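You operate a simulated robot arm through the tools that you are given. There is no shell and no other tool. Be economical: measure what you need, move in short steps, check, and stop when the job is done.

You run a simulated two-armed robot. Do the job below in one go: nothing can be reset, and whatever is moved stays where it is left.

JOB
Put the blue lump in the yellow box. Pick up the cup with the yellow rim with one hand, pass it to the other hand and put it on the upper left shelf of the white rack. Take the small beaker on the grid of the cooling fan and put it away on the middle of the loading bench. Pull the right door open. The order is free. Set down upright: cup with the yellow rim, small beaker.

The check looks at the end state, three seconds after you hand in, the way a careful person would. Anything else that was tipped, shoved, dropped, spilled or broken makes it a failure.

ROBOT AND FRAMES
Two 7-joint arms with two-finger parallel grippers on one trunk, on a base that drives. Base frame: it is fixed to the floor where the robot stands at the start and does not move with it; the origin is under the middle of the robot, x ahead of it, y to its left, z up; the surface under the hand at the start is at about z = 0.736. Readings come in m, rad, newtons and seconds.
The left shoulder is at the start at [0.07, 0.187, 1.19], the right one opposite. With the tool pointing down near the work surface each hand reaches from about 0.18 to 0.76 m from the robot's upright axis, wherever it stands, measured 20 degrees to its own side. Places, roughly: blue lump (5x4x2 cm) [0.6, -0.2, 0.7]; cup with the yellow rim [-0.75, -2.5, 0.5]; middle of the loading bench [19.9, 3.8, 0.8]; right door [-1.1, 1.6, 1]; small beaker [16.75, 6.75, 1]; upper left shelf of the white rack [-0.8, -2.1, 1.5]; yellow box (12x18x9 cm) [-0.9, -0.7, 0.6]. Payload 3.91 kg a hand.
Tool frame (each hand has its own): the origin (TCP) lies between the finger pads and is the grasp point; the fingertips stand 0.03 m ahead of it; z points along the fingers, y is the line along which they close. Largest opening 0.11 m; finger width 0.02, thickness 0.01; the body of the gripper, 0.048 by 0.112 m, starts 0.055 m behind the TCP.
Orientation is told as [roll, pitch, yaw] about the base's x, y, z axes, in that order, counted from this pose: with the fingers straight down and closing along the base's y, the tool's x points along the base's -x, its y along +y and its z along -z.

CONTROLS
- The arms move only by the tool move_arm. It takes "left_plan", "right_plan" or both (then of equal length, played together; a hand with none holds still); each is a list of rows, each a list of 3 entries, a list of its own where there are three numbers: the gripper command, from -1 (fully open) to 1 (shut), values between in proportion, then the shift along the base's x, y, z in m, then the turn, a rotation vector about the base's x, y, z in rad. In form: [[claw, [x, y, z], [rx, ry, rz]], ...]. A call has 1 to 12 rows; each row shifts and turns the commanded pose from where the row before left it. Rows are played at 5 a second. More than 0.05 m and 0.15 rad between two rows, or a gripper value outside its range, and nothing of the call is played. A pose out of reach is approached as far as the arm can. The call stops where the force on the tool passes 40 N (or 10 N more than at its start, if that is more) or the arm is blocked; 0.2 s more then pass. The fingers move at their own pace (about 0.072 m/s each) and stop on an object; they squeeze with about 40 N. The grip force told is the motor's: it shows also when the fingers shut on nothing. Time passes only in rows, and 0.2 s behind the last, so rows that do not move let the fingers close. The reply holds the time, the measured pose of the TCP, the force on the tool along the base axes, the opening and the grip force, in the units named above and with some noise, with the torque about the TCP (base axes, N m) and any sound that the robot's microphone picked up.
- Cameras (640 x 400 px; columns grow to the right, rows downward): "scene" is now at [0.0678, -0.0778, 1.4021]; the picture's right is [-0.97, -0.23, 0.00], its down [-0.16, 0.69, -0.70] and it looks along [0.16, -0.68, -0.71] (base axes); focal length 214 px, centre (320, 200). "left" rides on the left gripper at [0.072, -0.017, -0.103] in its tool frame; the picture's right is [0.23, 0.97, 0.00], its down [-0.76, 0.18, -0.62] and it looks along [-0.61, 0.14, 0.78] (tool axes); focal length 222 px, centre (320, 200). "right" rides on the right gripper at [0.072, 0.017, -0.103] in its tool frame; the picture's right is [-0.23, 0.97, 0.00], its down [-0.76, -0.18, -0.62] and it looks along [-0.61, -0.14, 0.78] (tool axes); focal length 222 px, centre (320, 200). There is no depth. A picture from a camera that has moved, and an enlarged one, comes with that camera's place and axes in the base frame and with its lens.
- grab_frame(camera): a new picture of that camera. The clock stands still meanwhile.
- lift_body(by): slides the trunk up (or, below 0, down) by that many m; the arms and the scene camera ride with it, the base frame stays. It gives what a move gives, with no picture.
- base_move(legs): drives the robot by 1 to 6 legs, each [ahead, turn to the left] in m and rad, along the robot's own axes; the way and the turn of a leg run together, so that a leg with both is an arc; at most 1.5 m and 3.142 rad a leg. The arms and the cameras ride along, it lands a little off, and it stops where it bumps. It gives what a move gives.
- aim_head(pan, tilt): turns the head with the scene camera to pan (to the left, within 1.501 rad either way) and tilt (down, from -0.506 to 1.204), counted from straight ahead of the robot. It gives what a move gives.
- close_up(camera, box): a new picture of the part [left, top, right, bottom] of that camera's present view, enlarged. The clock stands still meanwhile.
- close_job(): hands the job in; it is judged then, once.

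Go step by step. Nothing tells you exact positions but the pictures and the camera data: compare them with the known pose of the tool, close in by small moves and look again before you grip or let go. The budget is 165 turns and 122 pictures, counting those below and the enlarged ones. Unless the task says otherwise, let go and move clear before handing in.

The tools are called as a command line: name --argument value ..., lists and objects as JSON in quotes. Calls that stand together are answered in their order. move_arm: Moves the arms, as the interface text tells. Its arguments: {"type":"object","properties":{"left_plan":{"type":"array","items":{"type":"array"}},"right_plan":{"type":"array","items":{"type":"array"}}},"required":[]} The other tools are called the same way: lift_body (by) slides the trunk up or down; base_move (legs) drives the base; aim_head (pan, tilt) turns the head that bears the scene camera; grab_frame (camera) takes a picture; close_up (camera, box) takes an enlarged picture of a part of a camera's view; close_job () hands the job in.

At the start:

```text
time: 0.0
left_eef_pos: [0.4479, -0.0895, 1.0882]
left_ee_rot: [0.001, 0.001, 0.0]
left_ft_force: [0.2, 0.8, -0.2]
left_torque: [0.01, -0.02, 0.01]
left_grip_width: 0.1097
left_grip_force: 0.0
right_eef_pos: [0.4479, -0.4723, 1.0303]
right_ee_rot: [0.0, 0.0, 0.001]
right_ft_force: [-0.4, 0.3, -1.1]
right_torque: [0.0, -0.02, 0.03]
right_grip_width: 0.1102
right_grip_force: 0.1
trunk travel left (down, up): [-0.7, 0.24]
robot x, y, heading: [0.0008, -0.001, -0.004]
head pan, tilt: [-1.342, 0.792]
```

scene: 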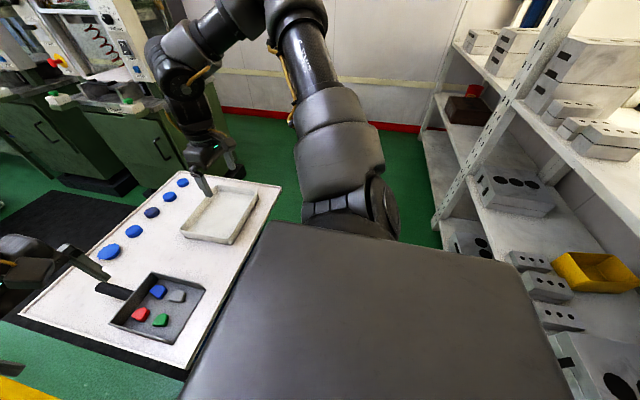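
right: 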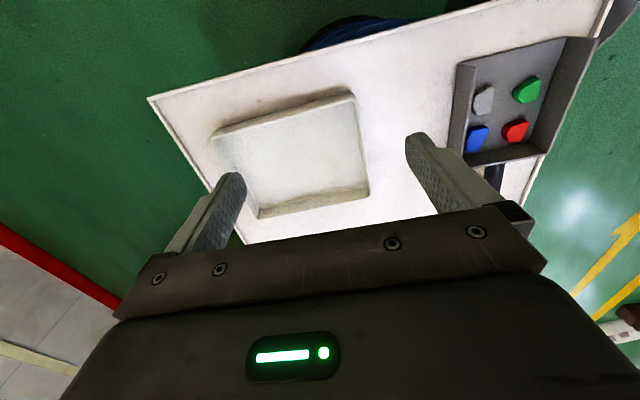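
left: 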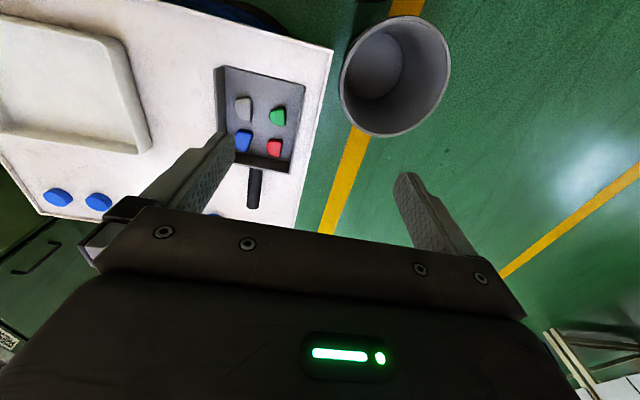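

The blue lump is in the dark tray at about (0.60, -0.215), with the grey, red and green ones about 6.5 cm away. I'll enlarge the tray first, then look around.

close_up --camera "left" --box '[180, 50, 340, 230]'

close_up --camera "scene" --box '[400, 0, 640, 400]'

```text
2.22 times, centred on (260, 140) of left
camera zoom: at [0.3747, -0.1075, 1.1917], right [-0.23, 0.97, 0.0], down [0.76, 0.18, 0.62], along [0.61, 0.14, -0.78], focal length 494 px, centre (453, 333)
```

zoom: 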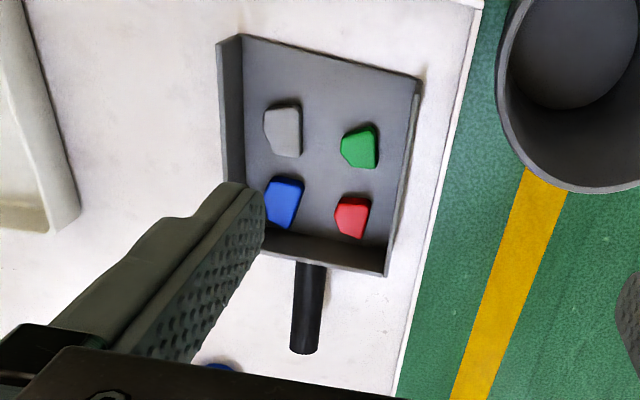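

```text
1.00 times, centred on (520, 200) of scene (not enlarged: the box is as wide or as high as the picture)
camera zoom: at [0.0678, -0.0778, 1.4021], right [-0.97, -0.23, 0.0], down [-0.16, 0.69, -0.7], along [0.16, -0.68, -0.71], focal length 214 px, centre (120, 200)
```

zoom: 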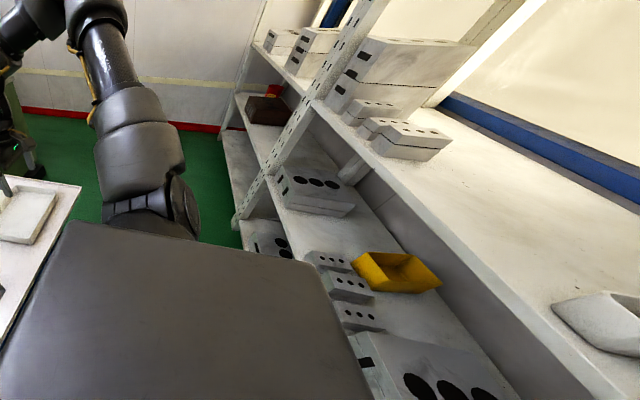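

The rack stands behind the robot and the yellow box is on a lower shelf of it. I'll look around before moving anything.

aim_head --pan -1.5 --tilt 0.35

grab_frame --camera "scene"

aim_head --pan 0.0 --tilt 0.6

grab_frame --camera "scene"

aim_head --pan 1.5 --tilt 0.35

grab_frame --camera "scene"

```text
time: 0.9
left_eef_pos: [0.4479, -0.0901, 1.0882]
left_ee_rot: [-0.001, -0.001, 0.0]
left_ft_force: [0.7, 0.1, -0.2]
left_torque: [-0.02, -0.01, -0.03]
left_grip_width: 0.1102
left_grip_force: 0.1
right_eef_pos: [0.448, -0.4723, 1.0309]
right_ee_rot: [0.001, -0.001, 0.002]
right_ft_force: [-0.5, -0.7, -0.2]
right_torque: [0.04, -0.01, 0.05]
right_grip_width: 0.11
right_grip_force: 0.0
trunk travel left (down, up): [-0.7, 0.24]
robot x, y, heading: [0.0001, 0.0003, 0.0]
head pan, tilt: [-1.499, 0.351]
```

```text
116 pictures are left
camera scene: at [0.0562, -0.0917, 1.4411], right [-1.0, -0.07, 0.0], down [-0.02, 0.34, -0.94], along [0.07, -0.94, -0.34], focal length 214 px, centre (320, 200)
```

scene: 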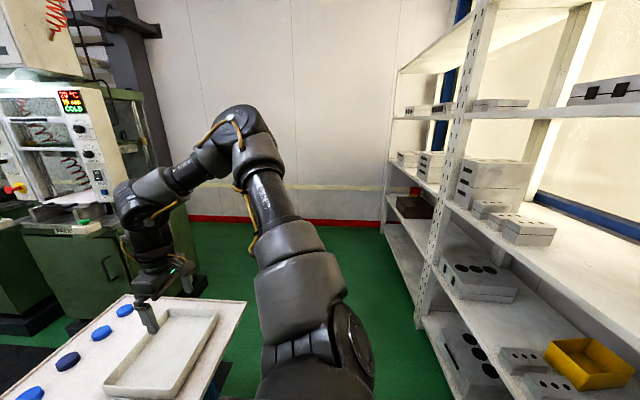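

```text
time: 2.5
left_eef_pos: [0.4491, -0.0903, 1.0876]
left_ee_rot: [-0.001, 0.0, -0.001]
left_ft_force: [0.1, 0.0, 0.3]
left_torque: [0.0, 0.02, 0.02]
left_grip_width: 0.11
left_grip_force: 0.0
right_eef_pos: [0.4488, -0.4735, 1.0305]
right_ee_rot: [0.001, -0.001, -0.001]
right_ft_force: [0.1, 0.5, 0.3]
right_torque: [0.02, 0.04, -0.03]
right_grip_width: 0.1102
right_grip_force: 0.0
trunk travel left (down, up): [-0.7, 0.24]
robot x, y, heading: [-0.0013, -0.0022, 0.005]
head pan, tilt: [0.0, 0.6]
```

```text
115 pictures are left
camera scene: at [0.1379, 0.001, 1.4185], right [0.0, -1.0, 0.0], down [-0.56, 0.0, -0.83], along [0.83, 0.0, -0.56], focal length 214 px, centre (320, 200)
```

scene: 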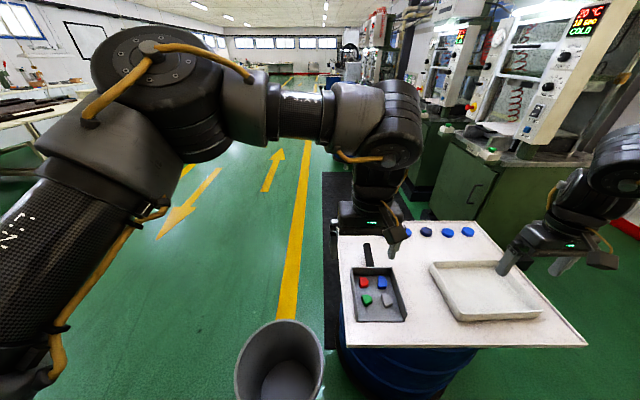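

```text
time: 4.1
left_eef_pos: [0.4489, -0.0905, 1.0883]
left_ee_rot: [0.001, -0.001, 0.001]
left_ft_force: [0.4, -0.1, 0.4]
left_torque: [0.0, 0.01, 0.02]
left_grip_width: 0.1102
left_grip_force: 0.1
right_eef_pos: [0.4475, -0.4725, 1.0315]
right_ee_rot: [0.001, -0.001, 0.0]
right_ft_force: [0.4, -0.3, 0.7]
right_torque: [-0.03, 0.02, 0.02]
right_grip_width: 0.1098
right_grip_force: 0.0
trunk travel left (down, up): [-0.7, 0.24]
robot x, y, heading: [0.0016, -0.003, -0.003]
head pan, tilt: [1.499, 0.351]
```

```text
114 pictures are left
camera scene: at [0.0563, 0.094, 1.4412], right [1.0, -0.07, 0.0], down [-0.03, -0.34, -0.94], along [0.07, 0.94, -0.34], focal length 214 px, centre (320, 200)
```

scene: 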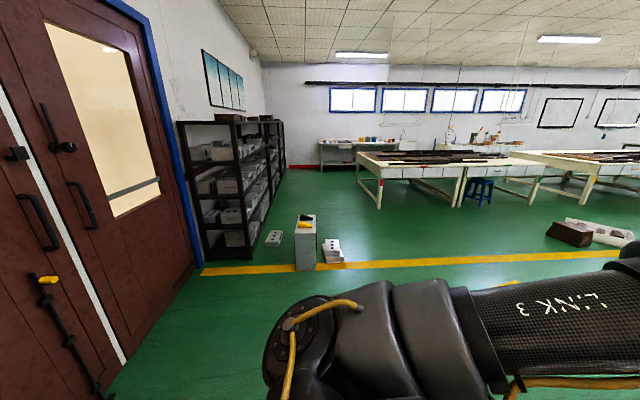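

The lump is best taken with the right hand. I'll move the left hand aside and bring the right one in front of the tray.

move_arm --left_plan '[[-1, [0, 0.048, 0], [0, 0, 0]], [-1, [0, 0.048, 0], [0, 0, 0]], [-1, [0, 0.048, 0], [0, 0, 0]], [-1, [0, 0.048, 0], [0, 0, 0]], [-1, [0, 0.048, 0], [0, 0, 0]], [-1, [0, 0.048, 0], [0, 0, 0]], [-1, [0, 0, 0], [0, 0, 0]]]' --right_plan '[[-1, [0, 0, 0], [0, 0, 0]], [-1, [0.01, 0.043, -0.008], [0, 0, 0]], [-1, [0.01, 0.043, -0.008], [0, 0, 0]], [-1, [0.01, 0.043, -0.008], [0, 0, 0]], [-1, [0.01, 0.043, -0.008], [0, 0, 0]], [-1, [0.01, 0.043, -0.008], [0, 0, 0]], [-1, [0.01, 0.043, -0.008], [0, 0, 0]]]'

grab_frame --camera "right"

```text
time: 5.7
left_eef_pos: [0.439, 0.1917, 1.0843]
left_ee_rot: [-0.002, 0.001, 0.006]
left_ft_force: [0.7, 1.0, 1.1]
left_torque: [-0.02, -0.03, 0.0]
left_grip_width: 0.1097
left_grip_force: 0.1
left hand out of reach, approached as far as the arm can: row 6
right_eef_pos: [0.4969, -0.2408, 0.9912]
right_ee_rot: [-0.001, 0.001, 0.0]
right_ft_force: [-0.1, 0.1, 0.3]
right_torque: [-0.01, 0.01, 0.0]
right_grip_width: 0.1101
right_grip_force: 0.0
right hand out of reach, approached as far as the arm can: row 7
trunk travel left (down, up): [-0.7, 0.24]
robot x, y, heading: [-0.003, -0.0029, -0.003]
head pan, tilt: [1.499, 0.351]
```

```text
113 pictures are left
camera right: at [0.424, -0.2233, 1.0936], right [0.23, 0.97, 0.0], down [0.76, -0.18, 0.62], along [0.61, -0.14, -0.78], focal length 222 px, centre (320, 200)
```

right: 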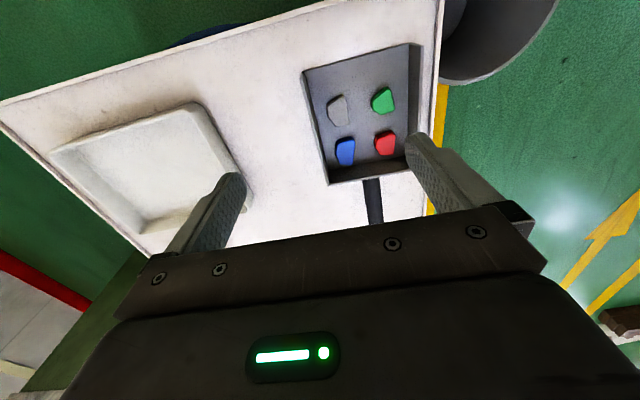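

The lump measures to about (0.597, -0.220). I'll go lower and closer, then look again.

move_arm --right_plan '[[-0.2, [0.005, 0, -0.045], [0, 0, 0]], [-0.2, [0.005, 0, -0.045], [0, 0, 0]], [-0.2, [0.005, 0, 0], [0, 0, 0]]]'

close_up --camera "right" --box '[240, 20, 480, 220]'

```text
time: 6.5
left_eef_pos: [0.4373, 0.1873, 1.0861]
left_ee_rot: [-0.001, 0.0, 0.006]
left_ft_force: [0.0, 0.6, -0.9]
left_torque: [-0.02, 0.0, -0.01]
left_grip_width: 0.1101
left_grip_force: 0.1
right_eef_pos: [0.4909, -0.2736, 0.9211]
right_ee_rot: [0.002, -0.002, 0.002]
right_ft_force: [-1.0, 0.0, 0.3]
right_torque: [-0.02, -0.03, -0.02]
right_grip_width: 0.0658
right_grip_force: 0.0
right hand out of reach, approached as far as the arm can: row 1, 2
trunk travel left (down, up): [-0.7, 0.24]
robot x, y, heading: [-0.002, -0.0021, 0.0]
head pan, tilt: [1.499, 0.351]
```

```text
2.00 times, centred on (360, 120) of right
camera zoom: at [0.4178, -0.2578, 1.0234], right [0.23, 0.97, 0.0], down [0.76, -0.18, 0.62], along [0.61, -0.14, -0.78], focal length 444 px, centre (240, 360)
```

zoom: 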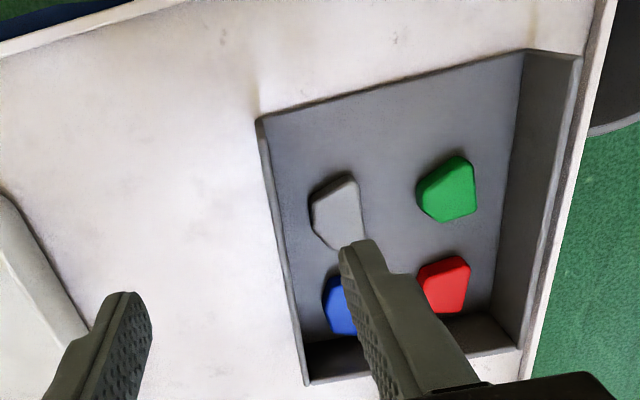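

The right arm lags and drifts off its command, so I'll let it settle and check.

move_arm --right_plan '[[-0.2, [0, 0.02, 0], [0, 0, 0]], [-0.2, [0, 0.02, 0], [0, 0, 0]], [-0.2, [0, 0, 0], [0, 0, 0]]]'

aim_head --pan -0.3 --tilt 0.6

grab_frame --camera "scene"

```text
time: 7.3
left_eef_pos: [0.438, 0.1864, 1.0864]
left_ee_rot: [0.0, -0.001, 0.005]
left_ft_force: [-0.8, -0.3, -0.7]
left_torque: [0.01, 0.02, 0.0]
left_grip_width: 0.1101
left_grip_force: 0.1
right_eef_pos: [0.4809, -0.2582, 0.9345]
right_ee_rot: [0.003, -0.004, 0.0]
right_ft_force: [-0.8, 1.2, 0.2]
right_torque: [0.01, 0.0, 0.01]
right_grip_width: 0.0659
right_grip_force: 0.1
right hand out of reach, approached as far as the arm can: row 1, 2
trunk travel left (down, up): [-0.7, 0.24]
robot x, y, heading: [-0.001, 0.0032, -0.001]
head pan, tilt: [1.499, 0.351]
```

```text
time: 9.1
left_eef_pos: [0.4367, 0.1873, 1.085]
left_ee_rot: [0.0, -0.003, 0.003]
left_ft_force: [0.6, -0.1, 0.0]
left_torque: [0.01, 0.01, -0.04]
left_grip_width: 0.1101
left_grip_force: 0.1
right_eef_pos: [0.4809, -0.2574, 0.9363]
right_ee_rot: [0.004, -0.003, 0.0]
right_ft_force: [0.4, -0.2, 0.5]
right_torque: [-0.01, 0.04, -0.01]
right_grip_width: 0.0662
right_grip_force: 0.0
trunk travel left (down, up): [-0.7, 0.24]
robot x, y, heading: [0.0028, -0.0019, 0.002]
head pan, tilt: [-0.3, 0.6]
```

```text
111 pictures are left
camera scene: at [0.134, -0.0247, 1.4185], right [-0.3, -0.96, 0.0], down [-0.54, 0.17, -0.83], along [0.79, -0.24, -0.56], focal length 214 px, centre (320, 200)
```

scene: 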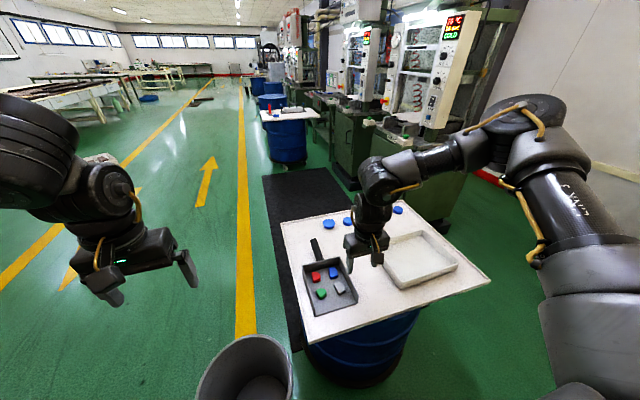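

The elbow is folded far out to the right. I'll turn the hand a little to the left (yaw) so the wrist isn't at its limit, and move toward the lump.

move_arm --right_plan '[[-0.2, [0, 0, 0], [0, 0, 0.12]], [-0.2, [0, 0, 0], [0, 0, 0.12]], [-0.2, [0.01, 0.02, 0], [0, 0, 0.12]], [-0.2, [0, 0, 0], [0, 0, 0]]]'

```text
time: 10.1
left_eef_pos: [0.4369, 0.1874, 1.0861]
left_ee_rot: [-0.002, -0.002, 0.003]
left_ft_force: [-0.8, -1.0, 0.9]
left_torque: [0.02, 0.01, 0.02]
left_grip_width: 0.1103
left_grip_force: 0.1
right_eef_pos: [0.481, -0.255, 0.9434]
right_ee_rot: [0.0, -0.001, 0.361]
right_ft_force: [-0.4, 0.3, 0.3]
right_torque: [-0.01, 0.06, -0.01]
right_grip_width: 0.0662
right_grip_force: 0.0
right hand out of reach, approached as far as the arm can: row 3
trunk travel left (down, up): [-0.7, 0.24]
robot x, y, heading: [0.0008, -0.0025, 0.002]
head pan, tilt: [-0.3, 0.6]
```

Yaw isn't the limit. I'll test whether going farther out works.

move_arm --right_plan '[[-0.2, [0.04, 0, 0], [0, 0, 0]], [-0.2, [0.04, 0, 0], [0, 0, 0]], [-0.2, [0.03, 0, 0], [0, 0, 0]], [-0.2, [0, 0, 0], [0, 0, 0]]]'

```text
time: 11.1
left_eef_pos: [0.4366, 0.1863, 1.0851]
left_ee_rot: [0.0, -0.002, 0.003]
left_ft_force: [0.8, 0.1, 1.1]
left_torque: [0.02, 0.01, 0.0]
left_grip_width: 0.11
left_grip_force: 0.0
right_eef_pos: [0.5538, -0.2991, 0.9655]
right_ee_rot: [0.001, -0.001, 0.361]
right_ft_force: [0.0, -0.1, 0.0]
right_torque: [-0.01, 0.04, -0.02]
right_grip_width: 0.0659
right_grip_force: 0.0
right hand out of reach, approached as far as the arm can: row 1, 2, 3
trunk travel left (down, up): [-0.7, 0.24]
robot x, y, heading: [-0.0008, -0.0019, -0.001]
head pan, tilt: [-0.3, 0.6]
```

The reach limit depends on direction, not just distance. Raising the trunk should give the arm a better posture for working below it.

lift_body --by 0.2

move_arm --right_plan '[[-0.2, [0, 0, -0.045], [0, 0, 0]], [-0.2, [0, 0.01, -0.045], [0, 0, 0]], [-0.2, [0, 0.02, -0.045], [0, 0, 0]], [-0.2, [0, 0.02, -0.045], [0, 0, 0]], [-0.2, [0.0, 0.02, -0.02], [0, 0, 0]], [-0.2, [0, 0, 0], [0, 0, 0]]]'

```text
time: 13.3
left_eef_pos: [0.4375, 0.1877, 1.2855]
left_ee_rot: [0.0, -0.003, 0.004]
left_ft_force: [-0.1, 0.3, 0.3]
left_torque: [-0.01, -0.01, 0.03]
left_grip_width: 0.11
left_grip_force: 0.1
right_eef_pos: [0.5539, -0.2989, 1.1646]
right_ee_rot: [0.002, -0.001, 0.359]
right_ft_force: [0.7, -0.1, -0.3]
right_torque: [0.0, -0.04, -0.05]
right_grip_width: 0.066
right_grip_force: 0.0
trunk travel left (down, up): [-0.9, 0.04]
robot x, y, heading: [0.0004, -0.0007, -0.0]
head pan, tilt: [-0.3, 0.6]
```

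```text
time: 14.7
left_eef_pos: [0.4363, 0.1873, 1.2854]
left_ee_rot: [-0.002, -0.003, 0.004]
left_ft_force: [-0.1, 0.2, -0.3]
left_torque: [0.02, 0.0, -0.01]
left_grip_width: 0.1099
left_grip_force: 0.2
right_eef_pos: [0.4787, -0.3159, 1.0647]
right_ee_rot: [0.004, -0.004, 0.36]
right_ft_force: [0.5, -0.5, 0.3]
right_torque: [0.01, 0.01, 0.0]
right_grip_width: 0.0657
right_grip_force: 0.1
right hand out of reach, approached as far as the arm can: row 1, 2, 3, 4, 5
trunk travel left (down, up): [-0.9, 0.04]
robot x, y, heading: [-0.0001, -0.0053, 0.002]
head pan, tilt: [-0.3, 0.6]
```

Raising made it worse, so I'll put the trunk back and try another path: down on the outside first, then outward, then in.

lift_body --by -0.2

move_arm --right_plan '[[-0.2, [0, -0.045, 0.02], [0, 0, -0.12]], [-0.2, [0, -0.045, 0.02], [0, 0, -0.12]], [-0.2, [0.02, -0.045, 0.0], [0, 0, -0.12]], [-0.2, [0.045, -0.0, 0], [0, 0, 0]], [-0.2, [0.045, 0, 0.0], [0, 0, 0]], [-0.2, [0, 0, 0], [0, 0, 0]]]'

grab_frame --camera "scene"

```text
time: 16.8
left_eef_pos: [0.4391, 0.1878, 1.0859]
left_ee_rot: [0.001, -0.001, 0.003]
left_ft_force: [-0.4, 0.0, -0.1]
left_torque: [-0.01, -0.02, -0.01]
left_grip_width: 0.11
left_grip_force: 0.1
right_eef_pos: [0.4782, -0.3162, 0.8646]
right_ee_rot: [0.004, -0.003, 0.36]
right_ft_force: [-0.5, -0.1, 0.5]
right_torque: [0.0, 0.0, 0.0]
right_grip_width: 0.0662
right_grip_force: 0.0
trunk travel left (down, up): [-0.7, 0.24]
robot x, y, heading: [0.0029, 0.0016, -0.004]
head pan, tilt: [-0.3, 0.6]
```

```text
time: 18.2
left_eef_pos: [0.4365, 0.1863, 1.086]
left_ee_rot: [0.001, -0.002, 0.002]
left_ft_force: [-0.3, 0.8, -0.2]
left_torque: [-0.03, 0.01, 0.01]
left_grip_width: 0.1101
left_grip_force: 0.1
right_eef_pos: [0.5874, -0.4539, 0.9062]
right_ee_rot: [0.003, -0.003, 0.0]
right_ft_force: [-0.5, 0.9, 0.6]
right_torque: [0.03, 0.0, 0.02]
right_grip_width: 0.066
right_grip_force: 0.2
trunk travel left (down, up): [-0.7, 0.24]
robot x, y, heading: [-0.001, 0.0001, -0.0]
head pan, tilt: [-0.3, 0.6]
```

```text
110 pictures are left
camera scene: at [0.1328, -0.026, 1.4186], right [-0.3, -0.96, 0.0], down [-0.54, 0.17, -0.83], along [0.79, -0.24, -0.56], focal length 214 px, centre (320, 200)
```

scene: 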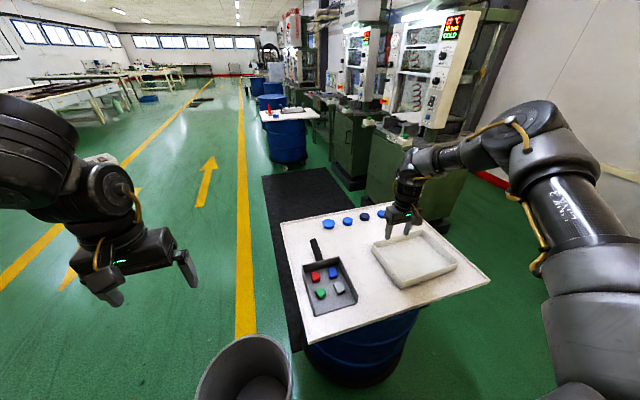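

That path is clear. Now I'll go inward at this larger radius.

move_arm --right_plan '[[-0.2, [0, 0.045, 0], [0, 0, 0]], [-0.2, [0, 0.045, 0], [0, 0, 0]], [-0.2, [0.0, 0.045, 0.0], [0, 0, 0]], [-0.2, [0, 0.04, 0], [0, 0, 0]], [-0.2, [0, 0.04, 0.0], [0, 0, 0]], [-0.2, [0, 0, 0], [0, 0, 0]]]'

```text
time: 19.6
left_eef_pos: [0.4381, 0.1875, 1.0858]
left_ee_rot: [-0.001, 0.0, 0.004]
left_ft_force: [-0.2, 0.1, -0.3]
left_torque: [-0.04, 0.0, 0.0]
left_grip_width: 0.1099
left_grip_force: 0.1
right_eef_pos: [0.5309, -0.2851, 0.9441]
right_ee_rot: [0.005, -0.005, 0.001]
right_ft_force: [-0.5, -0.1, -0.3]
right_torque: [0.0, -0.02, 0.03]
right_grip_width: 0.0661
right_grip_force: 0.0
right hand out of reach, approached as far as the arm can: row 2, 3, 4, 5
trunk travel left (down, up): [-0.7, 0.24]
robot x, y, heading: [0.0014, -0.0011, -0.003]
head pan, tilt: [-0.3, 0.6]
```

It is still limited on the inside. I'll check whether the hand can get low at about (0.52, -0.37); if so, I can turn the base a little so the lump lies there.

move_arm --right_plan '[[-0.2, [0, -0.045, 0], [0, 0, 0]], [-0.2, [0, -0.04, 0], [0, 0, 0]], [-0.2, [0.0, 0.0, -0.04], [0, 0, 0]], [-0.2, [0, 0, -0.04], [0, 0, 0]], [-0.2, [0, 0, -0.04], [0, 0, 0]], [-0.2, [0, 0, 0], [0, 0, 0]]]'

```text
time: 21.0
left_eef_pos: [0.438, 0.1866, 1.0855]
left_ee_rot: [0.0, 0.0, 0.004]
left_ft_force: [0.4, -0.5, 0.6]
left_torque: [0.02, 0.02, -0.03]
left_grip_width: 0.1098
left_grip_force: 0.1
right_eef_pos: [0.517, -0.3813, 0.8475]
right_ee_rot: [0.003, -0.006, -0.001]
right_ft_force: [1.5, 0.3, -0.5]
right_torque: [0.0, 0.0, 0.03]
right_grip_width: 0.066
right_grip_force: 0.2
right hand out of reach, approached as far as the arm can: row 5
trunk travel left (down, up): [-0.7, 0.24]
robot x, y, heading: [-0.0026, -0.0009, 0.004]
head pan, tilt: [-0.3, 0.6]
```

The arm needs the shoulder lower relative to the hand. I'll raise the hand, lower the trunk by 0.25, then try again.

move_arm --right_plan '[[-0.2, [0, 0, 0.045], [0, 0, 0]], [-0.2, [0, 0, 0.045], [0, 0, 0]], [-0.2, [0.0, 0.0, 0.045], [0, 0, 0]], [-0.2, [0, 0, 0.045], [0, 0, 0]], [-0.2, [0, 0, 0.045], [0, 0, 0]], [-0.2, [0, 0, 0.045], [0, 0, 0]], [-0.2, [0, 0, 0], [0, 0, 0]]]'

lift_body --by -0.25

move_arm --right_plan '[[-0.2, [0.015, 0.035, 0], [0, 0, 0]], [-0.2, [0.015, 0.035, 0], [0, 0, 0]], [-0.2, [0.015, 0.035, 0], [0, 0, 0]], [-0.2, [0.015, 0.035, 0], [0, 0, 0]], [-0.2, [0, 0.02, 0], [0, 0, 0]], [-0.2, [0, 0, 0], [0, 0, 0]]]'

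```text
time: 22.6
left_eef_pos: [0.4384, 0.1859, 1.0866]
left_ee_rot: [0.001, -0.001, 0.003]
left_ft_force: [-0.5, -0.3, 0.1]
left_torque: [0.02, 0.0, 0.03]
left_grip_width: 0.1098
left_grip_force: 0.0
right_eef_pos: [0.517, -0.3822, 1.119]
right_ee_rot: [0.003, -0.004, 0.0]
right_ft_force: [0.7, 0.1, -0.1]
right_torque: [0.02, 0.0, -0.06]
right_grip_width: 0.066
right_grip_force: 0.1
trunk travel left (down, up): [-0.7, 0.24]
robot x, y, heading: [-0.0006, 0.0031, -0.001]
head pan, tilt: [-0.3, 0.6]
```

```text
time: 25.2
left_eef_pos: [0.4386, 0.187, 0.8363]
left_ee_rot: [0.0, -0.002, 0.002]
left_ft_force: [-0.4, 0.0, -0.2]
left_torque: [0.0, -0.02, -0.02]
left_grip_width: 0.1099
left_grip_force: 0.0
right_eef_pos: [0.5159, -0.382, 0.8679]
right_ee_rot: [0.005, -0.005, 0.0]
right_ft_force: [0.4, -0.2, 0.0]
right_torque: [0.01, 0.01, -0.02]
right_grip_width: 0.0659
right_grip_force: 0.1
trunk travel left (down, up): [-0.45, 0.49]
robot x, y, heading: [0.0026, 0.0034, -0.003]
head pan, tilt: [-0.3, 0.6]
```

```text
time: 26.6
left_eef_pos: [0.437, 0.1876, 0.8357]
left_ee_rot: [-0.001, -0.002, 0.004]
left_ft_force: [0.5, 0.2, -0.9]
left_torque: [0.0, -0.01, -0.03]
left_grip_width: 0.11
left_grip_force: 0.1
right_eef_pos: [0.5257, -0.2697, 0.8456]
right_ee_rot: [0.006, -0.006, 0.0]
right_ft_force: [-0.5, 0.1, -0.1]
right_torque: [-0.02, -0.04, -0.03]
right_grip_width: 0.0662
right_grip_force: 0.0
right hand out of reach, approached as far as the arm can: row 3, 4, 5
trunk travel left (down, up): [-0.45, 0.49]
robot x, y, heading: [0.0002, 0.0016, -0.004]
head pan, tilt: [-0.3, 0.6]
```

It's still blocked on the inside, as if a joint is at its limit. I'll test the opposite yaw.

move_arm --right_plan '[[-0.2, [0, -0.02, 0], [0, 0, -0.14]], [-0.2, [0, 0, 0], [0, 0, -0.14]], [-0.2, [0, 0, 0], [0, 0, -0.14]], [-0.2, [0, 0, 0], [0, 0, -0.14]], [-0.2, [0, 0.03, 0], [0, 0, 0]], [-0.2, [0, 0.03, 0], [0, 0, 0]], [-0.2, [0, 0.03, 0], [0, 0, 0]], [-0.2, [0, 0, 0], [0, 0, 0]]]'

grab_frame --camera "scene"

```text
time: 28.4
left_eef_pos: [0.437, 0.1861, 0.8371]
left_ee_rot: [0.001, -0.002, 0.003]
left_ft_force: [0.2, -0.2, -0.4]
left_torque: [0.0, 0.0, -0.04]
left_grip_width: 0.1099
left_grip_force: 0.0
right_eef_pos: [0.549, -0.2962, 0.8545]
right_ee_rot: [0.017, -0.005, -0.484]
right_ft_force: [0.0, 0.4, 0.3]
right_torque: [0.02, 0.01, 0.0]
right_grip_width: 0.0661
right_grip_force: 0.1
right hand out of reach, approached as far as the arm can: row 3, 4, 5, 6, 7
trunk travel left (down, up): [-0.45, 0.49]
robot x, y, heading: [0.0008, 0.0009, -0.006]
head pan, tilt: [-0.3, 0.6]
```

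```text
109 pictures are left
camera scene: at [0.1341, -0.0248, 1.1684], right [-0.3, -0.96, 0.0], down [-0.54, 0.17, -0.82], along [0.79, -0.24, -0.57], focal length 214 px, centre (320, 200)
```

scene: 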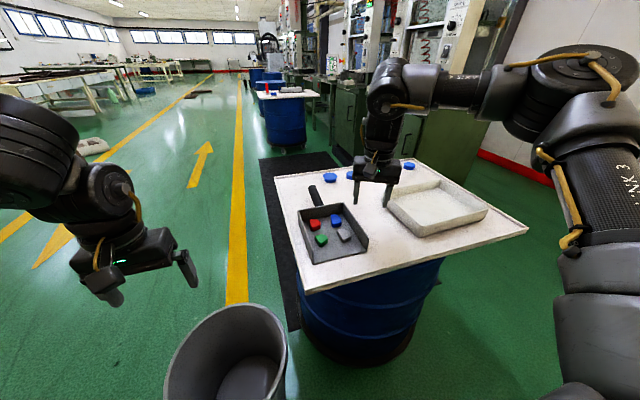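

The left arm could reach inward at the start, so I'll take the lump with the left hand. The right hand goes out of the way first.

move_arm --right_plan '[[-1, [0, -0.045, 0.02], [0, 0, 0.12]], [-1, [0, -0.045, 0.02], [0, 0, 0.12]], [-1, [-0.02, -0.04, 0.01], [0, 0, 0.12]], [-1, [-0.03, -0.03, 0.02], [0, 0, 0.12]], [-1, [-0.03, -0.03, 0.02], [0, 0, 0]], [-1, [0, 0, 0.02], [0, 0, 0]], [-1, [0, 0, 0], [0, 0, 0]]]' --left_plan '[[-1, [0, 0, 0.03], [0, 0, 0]], [-1, [0, 0, 0.03], [0, 0, 0]], [-1, [0.0, -0.045, 0.0], [0, 0, 0]], [-1, [0, -0.045, 0], [0, 0, 0]], [-1, [0.01, -0.045, 0.0], [0, 0, 0]], [-1, [0.02, -0.045, 0], [0, 0, 0]], [-1, [0.02, -0.045, 0], [0, 0, 0]]]'

move_arm --left_plan '[[-0.2, [0.025, -0.04, 0], [0, 0, 0]], [-0.2, [0.025, -0.04, 0], [0, 0, 0]], [-0.2, [0.02, -0.04, 0], [0, 0, 0]], [-0.2, [0, 0, 0], [0, 0, 0]]]'

```text
time: 30.0
left_eef_pos: [0.4833, -0.0474, 0.8926]
left_ee_rot: [0.003, 0.0, 0.005]
left_ft_force: [-0.2, -1.0, 0.6]
left_torque: [0.05, 0.02, 0.01]
left_grip_width: 0.1103
left_grip_force: 0.0
left hand out of reach, approached as far as the arm can: row 2
right_eef_pos: [0.4685, -0.4883, 0.9637]
right_ee_rot: [0.02, -0.003, -0.002]
right_ft_force: [-0.6, 0.0, -0.6]
right_torque: [0.03, 0.02, 0.05]
right_grip_width: 0.1101
right_grip_force: 0.1
trunk travel left (down, up): [-0.45, 0.49]
robot x, y, heading: [0.0023, -0.0021, -0.003]
head pan, tilt: [-0.3, 0.6]
```

```text
time: 31.2
left_eef_pos: [0.5418, -0.0847, 0.9081]
left_ee_rot: [-0.057, 0.007, 0.058]
left_ft_force: [0.4, -0.5, -0.7]
left_torque: [0.02, 0.0, 0.0]
left_grip_width: 0.0659
left_grip_force: 0.1
left hand out of reach, approached as far as the arm can: row 2, 3
right_eef_pos: [0.4697, -0.4852, 0.9645]
right_ee_rot: [0.017, -0.004, -0.004]
right_ft_force: [0.2, 0.5, -1.2]
right_torque: [-0.04, -0.05, 0.01]
right_grip_width: 0.1101
right_grip_force: 0.1
trunk travel left (down, up): [-0.45, 0.49]
robot x, y, heading: [-0.0015, -0.0006, 0.0]
head pan, tilt: [-0.3, 0.6]
stopped in row 4 (left hand): the arm was blocked; the commanded pose is now the measured one
```

The left arm was blocked there. I'll look at why.

aim_head --pan 0.1 --tilt 0.5

grab_frame --camera "scene"

```text
time: 32.1
left_eef_pos: [0.5427, -0.0852, 0.9094]
left_ee_rot: [-0.06, 0.006, 0.058]
left_ft_force: [-0.2, 0.8, -0.7]
left_torque: [-0.02, -0.01, 0.01]
left_grip_width: 0.066
left_grip_force: 0.0
right_eef_pos: [0.47, -0.4851, 0.9638]
right_ee_rot: [0.016, -0.005, -0.004]
right_ft_force: [-0.3, -0.8, -0.7]
right_torque: [-0.02, 0.02, -0.01]
right_grip_width: 0.1102
right_grip_force: 0.1
trunk travel left (down, up): [-0.45, 0.49]
robot x, y, heading: [0.0002, 0.0036, -0.001]
head pan, tilt: [0.099, 0.499]
```

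```text
108 pictures are left
camera scene: at [0.14, 0.0101, 1.1775], right [0.1, -1.0, 0.0], down [-0.48, -0.05, -0.88], along [0.87, 0.09, -0.48], focal length 214 px, centre (320, 200)
```

scene: 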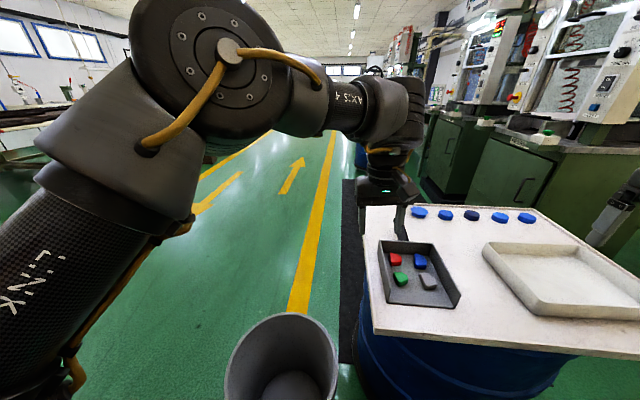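

The arms have narrow good zones at this posture. The right hand is free around 38° to its right, so I'll pull the left hand back and turn the base left 0.31 rad to bring the lump into that zone.

move_arm --left_plan '[[-1, [-0.03, 0.02, 0.03], [0, 0, 0]], [-1, [-0.03, 0.02, 0.03], [0.06, 0, -0.06]], [-1, [-0.03, 0, 0.02], [0, 0, 0]]]' --right_plan '[[-0.2, [0, 0, 0.02], [0, 0, 0]], [-0.2, [0, 0, 0.02], [-0.015, 0, 0]], [-0.2, [0, 0, 0], [0, 0, 0]]]'

base_move --legs '[[0, 0.31]]'

aim_head --pan -0.6 --tilt 0.7

grab_frame --camera "scene"

```text
time: 32.9
left_eef_pos: [0.4505, -0.0449, 0.9892]
left_ee_rot: [0.006, 0.001, -0.008]
left_ft_force: [-0.2, -0.2, 0.2]
left_torque: [0.0, 0.0, 0.03]
left_grip_width: 0.11
left_grip_force: 0.1
right_eef_pos: [0.4667, -0.4858, 1.0023]
right_ee_rot: [0.002, -0.009, -0.003]
right_ft_force: [0.1, 0.7, 0.1]
right_torque: [0.02, -0.01, -0.02]
right_grip_width: 0.0662
right_grip_force: 0.1
right hand out of reach, approached as far as the arm can: row 2
trunk travel left (down, up): [-0.45, 0.49]
robot x, y, heading: [0.0009, 0.0001, 0.001]
head pan, tilt: [0.099, 0.499]
```

```text
time: 34.3
left_eef_pos: [0.4435, 0.0923, 0.988]
left_ee_rot: [0.006, 0.004, 0.296]
left_ft_force: [0.4, 0.3, 0.6]
left_torque: [0.01, -0.03, -0.01]
left_grip_width: 0.11
left_grip_force: 0.0
right_eef_pos: [0.5922, -0.3225, 1.002]
right_ee_rot: [0.003, -0.008, 0.3]
right_ft_force: [0.8, 0.5, -0.7]
right_torque: [0.0, -0.02, -0.04]
right_grip_width: 0.0661
right_grip_force: 0.1
trunk travel left (down, up): [-0.45, 0.49]
robot x, y, heading: [0.0, 0.0003, 0.308]
head pan, tilt: [0.099, 0.499]
```

```text
time: 35.3
left_eef_pos: [0.4436, 0.0921, 0.9894]
left_ee_rot: [0.008, 0.002, 0.297]
left_ft_force: [-0.7, 0.3, -0.2]
left_torque: [0.0, 0.01, 0.02]
left_grip_width: 0.11
left_grip_force: 0.1
right_eef_pos: [0.5923, -0.3233, 1.0027]
right_ee_rot: [0.003, -0.01, 0.301]
right_ft_force: [0.4, 0.0, 0.3]
right_torque: [0.01, 0.03, 0.02]
right_grip_width: 0.0659
right_grip_force: 0.0
trunk travel left (down, up): [-0.45, 0.49]
robot x, y, heading: [0.0027, 0.0025, 0.304]
head pan, tilt: [-0.6, 0.7]
```

```text
107 pictures are left
camera scene: at [0.1285, -0.0084, 1.1598], right [-0.29, -0.96, 0.0], down [-0.62, 0.19, -0.76], along [0.73, -0.22, -0.64], focal length 214 px, centre (320, 200)
```

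scene: 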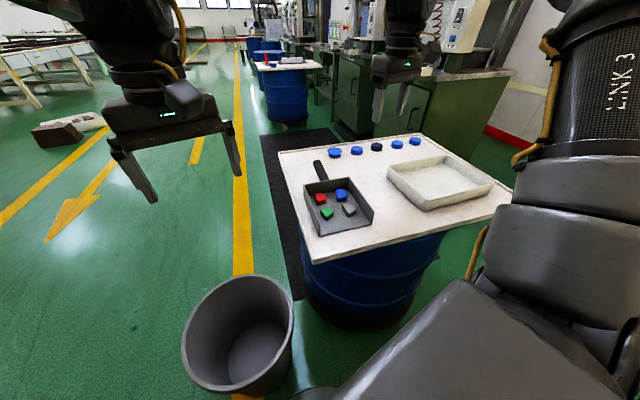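

Now only about 10 cm more in y is needed. I'll move over the lump and look from the hand camera.

move_arm --right_plan '[[-0.2, [0, 0.04, -0.02], [0, 0, -0.1]], [-0.2, [0, 0.03, -0.03], [0, 0, -0.1]], [-0.2, [0, 0.025, -0.04], [0, 0, -0.1]], [-0.2, [0, 0, 0], [0, 0, 0]]]'

grab_frame --camera "right"

```text
time: 36.3
left_eef_pos: [0.4432, 0.09, 0.9896]
left_ee_rot: [0.007, 0.001, 0.296]
left_ft_force: [-0.6, 0.8, -0.4]
left_torque: [0.01, -0.02, 0.01]
left_grip_width: 0.1101
left_grip_force: 0.0
right_eef_pos: [0.5917, -0.228, 0.9109]
right_ee_rot: [0.004, -0.009, 0.0]
right_ft_force: [0.0, -0.1, -0.1]
right_torque: [-0.01, 0.03, -0.03]
right_grip_width: 0.0661
right_grip_force: 0.0
trunk travel left (down, up): [-0.45, 0.49]
robot x, y, heading: [0.0003, 0.0027, 0.306]
head pan, tilt: [-0.6, 0.7]
```

```text
106 pictures are left
camera right: at [0.5175, -0.2128, 1.0137], right [0.23, 0.97, 0.01], down [0.76, -0.18, 0.63], along [0.61, -0.14, -0.78], focal length 222 px, centre (320, 200)
```

right: 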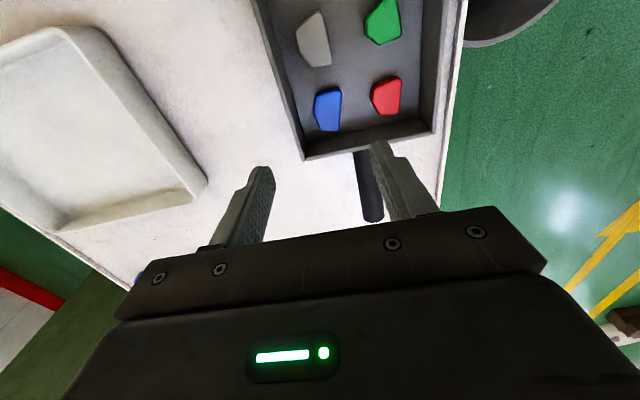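

The lump is about 4.5 cm long in x and narrow in y, turned about -8°. I'll align with it, narrow the fingers and come down to z 0.83 to check.

move_arm --right_plan '[[0.02, [0.002, 0.005, -0.03], [0, 0, -0.14]], [0.02, [0.002, 0.005, -0.03], [0, 0.009, 0]], [0.02, [0, 0, -0.02], [0, 0, 0]], [0.02, [0, 0, 0], [0, 0, 0]]]'

grab_frame --camera "right"

```text
time: 37.3
left_eef_pos: [0.443, 0.0914, 0.989]
left_ee_rot: [0.008, 0.004, 0.296]
left_ft_force: [0.6, 0.3, -0.5]
left_torque: [-0.02, -0.02, 0.02]
left_grip_width: 0.1098
left_grip_force: 0.1
right_eef_pos: [0.5941, -0.2185, 0.832]
right_ee_rot: [0.002, 0.002, -0.14]
right_ft_force: [-0.4, 0.3, -0.5]
right_torque: [-0.01, 0.0, 0.02]
right_grip_width: 0.0538
right_grip_force: 0.0
trunk travel left (down, up): [-0.45, 0.49]
robot x, y, heading: [-0.0007, 0.0024, 0.302]
head pan, tilt: [-0.6, 0.7]
```

```text
105 pictures are left
camera right: at [0.5246, -0.1928, 0.9343], right [0.36, 0.93, 0.0], down [0.73, -0.28, 0.62], along [0.58, -0.22, -0.78], focal length 222 px, centre (320, 200)
```

right: 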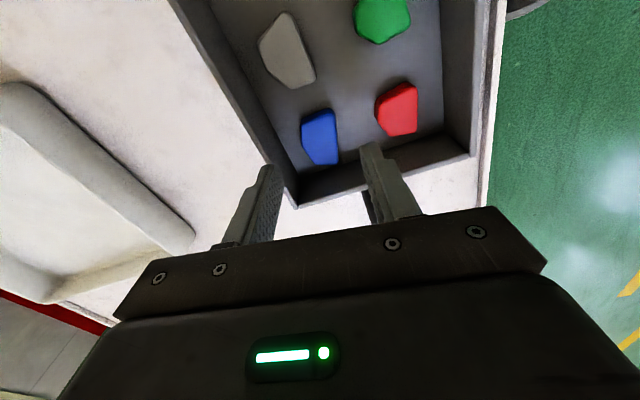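

Position is good (centre about (0.597, -0.219)). I'll enlarge once to check finger clearance to the tray wall and the red lump.

close_up --camera "right" --box '[220, 60, 460, 220]'

```text
2.50 times, centred on (340, 140) of right
camera zoom: at [0.5246, -0.1928, 0.9343], right [0.36, 0.93, 0.0], down [0.73, -0.28, 0.62], along [0.58, -0.22, -0.78], focal length 555 px, centre (270, 350)
```

zoom: 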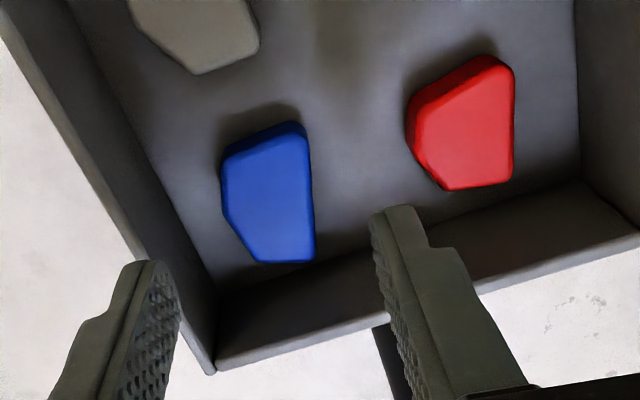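

Clearance works with an opening of about 4.8 cm. I'll descend and close.

move_arm --right_plan '[[0.13, [0.002, 0, 0], [0, 0, 0]], [0.13, [0.001, 0, -0.025], [0, 0, 0]], [0.13, [0, 0, -0.02], [0, 0, 0]], [0.13, [0, 0, -0.011], [0, 0, 0]], [0.13, [0, 0, 0], [0, 0, 0]], [1, [0, 0, 0], [0, 0, 0]], [1, [0, 0, 0], [0, 0, 0]], [1, [0, 0, 0], [0, 0, 0]]]'

grab_frame --camera "right"

```text
time: 38.4
left_eef_pos: [0.4414, 0.0914, 0.9905]
left_ee_rot: [0.004, 0.0, 0.295]
left_ft_force: [0.0, -0.3, 1.1]
left_torque: [0.01, -0.04, 0.03]
left_grip_width: 0.1102
left_grip_force: 0.0
right_eef_pos: [0.6, -0.2169, 0.7864]
right_ee_rot: [0.005, -0.015, -0.142]
right_ft_force: [-8.0, -1.1, 29.1]
right_torque: [-1.11, 0.4, -0.31]
right_grip_width: 0.0487
right_grip_force: 1.1
trunk travel left (down, up): [-0.45, 0.49]
robot x, y, heading: [-0.0012, -0.0005, 0.299]
head pan, tilt: [-0.6, 0.7]
stopped in row 5 (right hand): the force on the tool passed its limit at 47 N (the readings are from after the stop); the commanded pose is now the measured one
```

```text
103 pictures are left
camera right: at [0.5277, -0.192, 0.8884], right [0.36, 0.93, 0.01], down [0.72, -0.29, 0.63], along [0.59, -0.22, -0.77], focal length 222 px, centre (320, 200)
```

right: 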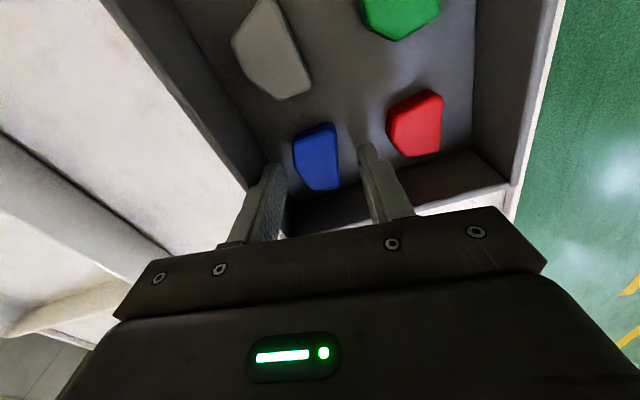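

The left finger stood on the tray wall. I'll lift a bit, narrow the fingers to 4 cm and go down again.

move_arm --right_plan '[[0.13, [0, 0, 0.015], [0, 0, 0]], [0.27, [-0.003, 0.001, 0.01], [0, 0.015, 0]], [0.27, [0, 0, 0], [0, 0, 0]], [0.27, [0, 0, -0.015], [0, 0, 0]], [0.27, [0, 0, -0.01], [0, 0, 0]], [0.27, [0, 0, -0.006], [0, 0, 0]], [0.27, [0, 0, -0.004], [0, 0, 0]], [0.27, [0, 0, 0], [0, 0, 0]]]'

```text
time: 40.2
left_eef_pos: [0.4443, 0.0921, 0.9886]
left_ee_rot: [0.009, 0.002, 0.296]
left_ft_force: [0.4, -0.2, 0.5]
left_torque: [0.01, -0.03, 0.04]
left_grip_width: 0.1099
left_grip_force: 0.1
right_eef_pos: [0.5972, -0.2167, 0.7738]
right_ee_rot: [0.001, 0.003, -0.142]
right_ft_force: [-0.4, -0.4, -0.7]
right_torque: [-0.01, -0.01, 0.0]
right_grip_width: 0.0401
right_grip_force: 0.1
trunk travel left (down, up): [-0.45, 0.49]
robot x, y, heading: [-0.0015, -0.0022, 0.303]
head pan, tilt: [-0.6, 0.7]
```

It is down without contact, fingertips at about z 0.744. Now I'll close and lift.

move_arm --right_plan '[[1, [0, 0, 0], [0, 0, 0]], [1, [0, 0, 0], [0, 0, 0]], [1, [0, 0, 0], [0, 0, 0]], [1, [0, 0, 0.02], [0, 0, 0]], [1, [0, 0, 0.04], [0, 0, 0]], [1, [0, 0, 0.045], [0, 0, 0]], [1, [0, 0, 0.045], [0, 0, 0]], [1, [0, 0, 0.04], [0, 0, 0]]]'

grab_frame --camera "right"

```text
time: 42.0
left_eef_pos: [0.4441, 0.0908, 0.9894]
left_ee_rot: [0.005, 0.003, 0.298]
left_ft_force: [0.1, -0.1, 0.1]
left_torque: [-0.04, -0.03, 0.0]
left_grip_width: 0.1099
left_grip_force: 0.1
right_eef_pos: [0.6, -0.2201, 0.9641]
right_ee_rot: [0.004, 0.002, -0.142]
right_ft_force: [-0.3, -0.4, -0.4]
right_torque: [0.01, 0.01, 0.01]
right_grip_width: 0.0304
right_grip_force: 39.6
trunk travel left (down, up): [-0.45, 0.49]
robot x, y, heading: [-0.0029, 0.0021, 0.304]
head pan, tilt: [-0.6, 0.7]
```

```text
102 pictures are left
camera right: at [0.5298, -0.194, 1.0674], right [0.36, 0.93, 0.0], down [0.73, -0.29, 0.62], along [0.58, -0.22, -0.78], focal length 222 px, centre (320, 200)
```

right: 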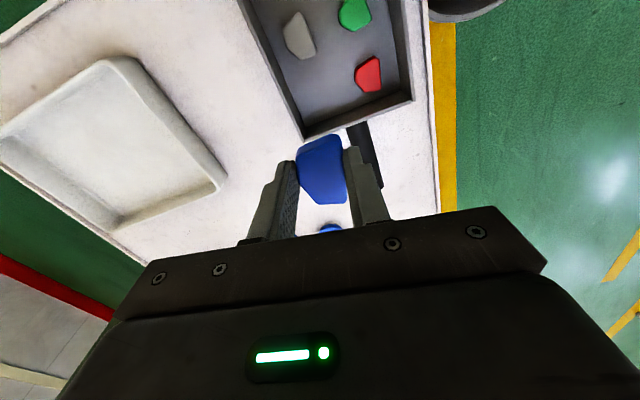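

The lump is held. I'll turn left toward the open side and look at the rack from there.

base_move --legs '[[0, 1.0]]'

aim_head --pan 1.5 --tilt 0.4

grab_frame --camera "scene"

```text
time: 44.9
left_eef_pos: [0.1627, 0.423, 0.9886]
left_ee_rot: [0.006, 0.004, 1.301]
left_ft_force: [-0.7, -0.1, -0.3]
left_torque: [0.02, 0.03, 0.01]
left_grip_width: 0.1101
left_grip_force: 0.1
right_eef_pos: [0.5076, 0.3866, 0.9639]
right_ee_rot: [0.003, 0.002, 0.861]
right_ft_force: [0.1, -0.8, 0.3]
right_torque: [-0.03, -0.01, -0.01]
right_grip_width: 0.03
right_grip_force: 40.2
trunk travel left (down, up): [-0.45, 0.49]
robot x, y, heading: [0.0017, -0.003, 1.308]
head pan, tilt: [-0.6, 0.7]
```

```text
time: 46.9
left_eef_pos: [0.1618, 0.4232, 0.9887]
left_ee_rot: [0.006, 0.004, 1.301]
left_ft_force: [-0.4, 0.7, 1.0]
left_torque: [0.02, -0.02, -0.04]
left_grip_width: 0.1097
left_grip_force: 0.0
right_eef_pos: [0.508, 0.3876, 0.964]
right_ee_rot: [0.003, 0.002, 0.861]
right_ft_force: [-0.1, -0.2, -0.3]
right_torque: [0.03, 0.0, 0.01]
right_grip_width: 0.0299
right_grip_force: 40.0
trunk travel left (down, up): [-0.45, 0.49]
robot x, y, heading: [-0.0012, 0.0017, 1.307]
head pan, tilt: [1.499, 0.4]
```

```text
101 pictures are left
camera scene: at [-0.0747, 0.0805, 1.1867], right [0.33, 0.94, 0.0], down [0.37, -0.13, -0.92], along [-0.87, 0.3, -0.39], focal length 214 px, centre (320, 200)
```

scene: 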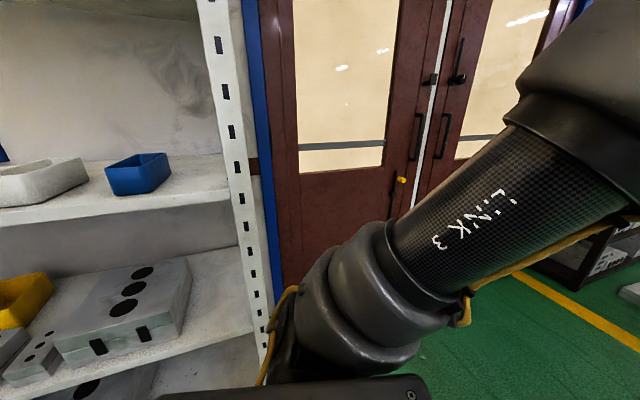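

The rack's near end is at about y=0.05, its front at about x=-0.6, and the shelf above the box is at about z 0.95. I'll back down along the rack to y≈-1.05, then turn to face it.

base_move --legs '[[0, 0.35], [-1.05, 0], [0, 0.75]]'

aim_head --pan 0.4 --tilt 0.4

grab_frame --camera "scene"

```text
time: 55.4
left_eef_pos: [-0.2162, -0.7144, 0.9887]
left_ee_rot: [0.007, 0.003, 2.39]
left_ft_force: [-0.1, -0.1, -0.9]
left_torque: [0.01, -0.01, 0.02]
left_grip_width: 0.11
left_grip_force: 0.0
right_eef_pos: [-0.0231, -0.4233, 0.9643]
right_ee_rot: [0.001, 0.001, 1.954]
right_ft_force: [0.1, 0.1, -0.3]
right_torque: [-0.01, -0.02, -0.03]
right_grip_width: 0.0299
right_grip_force: 40.2
trunk travel left (down, up): [-0.45, 0.49]
robot x, y, heading: [0.0819, -1.053, 2.4]
head pan, tilt: [1.499, 0.4]
```

```text
time: 56.8
left_eef_pos: [-0.2154, -0.7147, 0.9883]
left_ee_rot: [0.009, 0.005, 2.393]
left_ft_force: [0.1, 0.2, -0.8]
left_torque: [-0.02, 0.01, -0.02]
left_grip_width: 0.1097
left_grip_force: 0.1
right_eef_pos: [-0.0226, -0.4234, 0.9634]
right_ee_rot: [0.004, 0.001, 1.953]
right_ft_force: [-0.2, 0.3, 0.4]
right_torque: [-0.02, 0.0, 0.0]
right_grip_width: 0.0297
right_grip_force: 39.5
trunk travel left (down, up): [-0.45, 0.49]
robot x, y, heading: [0.0818, -1.0556, 2.398]
head pan, tilt: [0.4, 0.4]
```

```text
100 pictures are left
camera scene: at [-0.0396, -0.9863, 1.1867], right [0.34, 0.94, 0.0], down [0.37, -0.13, -0.92], along [-0.87, 0.31, -0.39], focal length 214 px, centre (320, 200)
```

scene: 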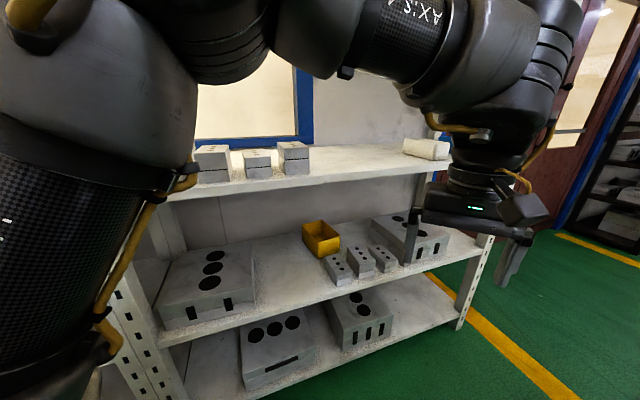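

I can see the box clearly, with three small blocks in front of it. I'll enlarge that for the box geometry.

close_up --camera "scene" --box '[260, 160, 420, 320]'

```text
2.50 times, centred on (340, 240) of scene
camera zoom: at [-0.0396, -0.9863, 1.1867], right [0.34, 0.94, 0.0], down [0.37, -0.13, -0.92], along [-0.87, 0.31, -0.39], focal length 536 px, centre (270, 100)
```

zoom: 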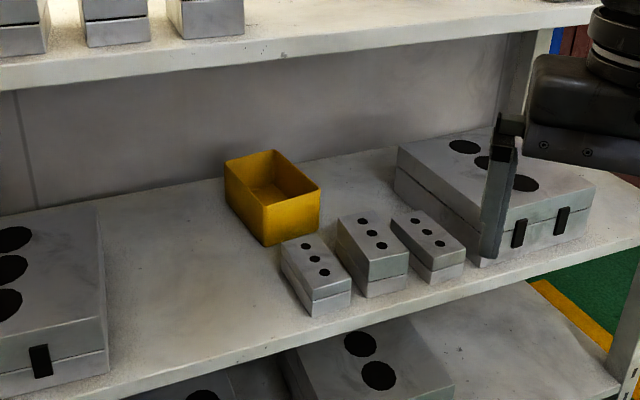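

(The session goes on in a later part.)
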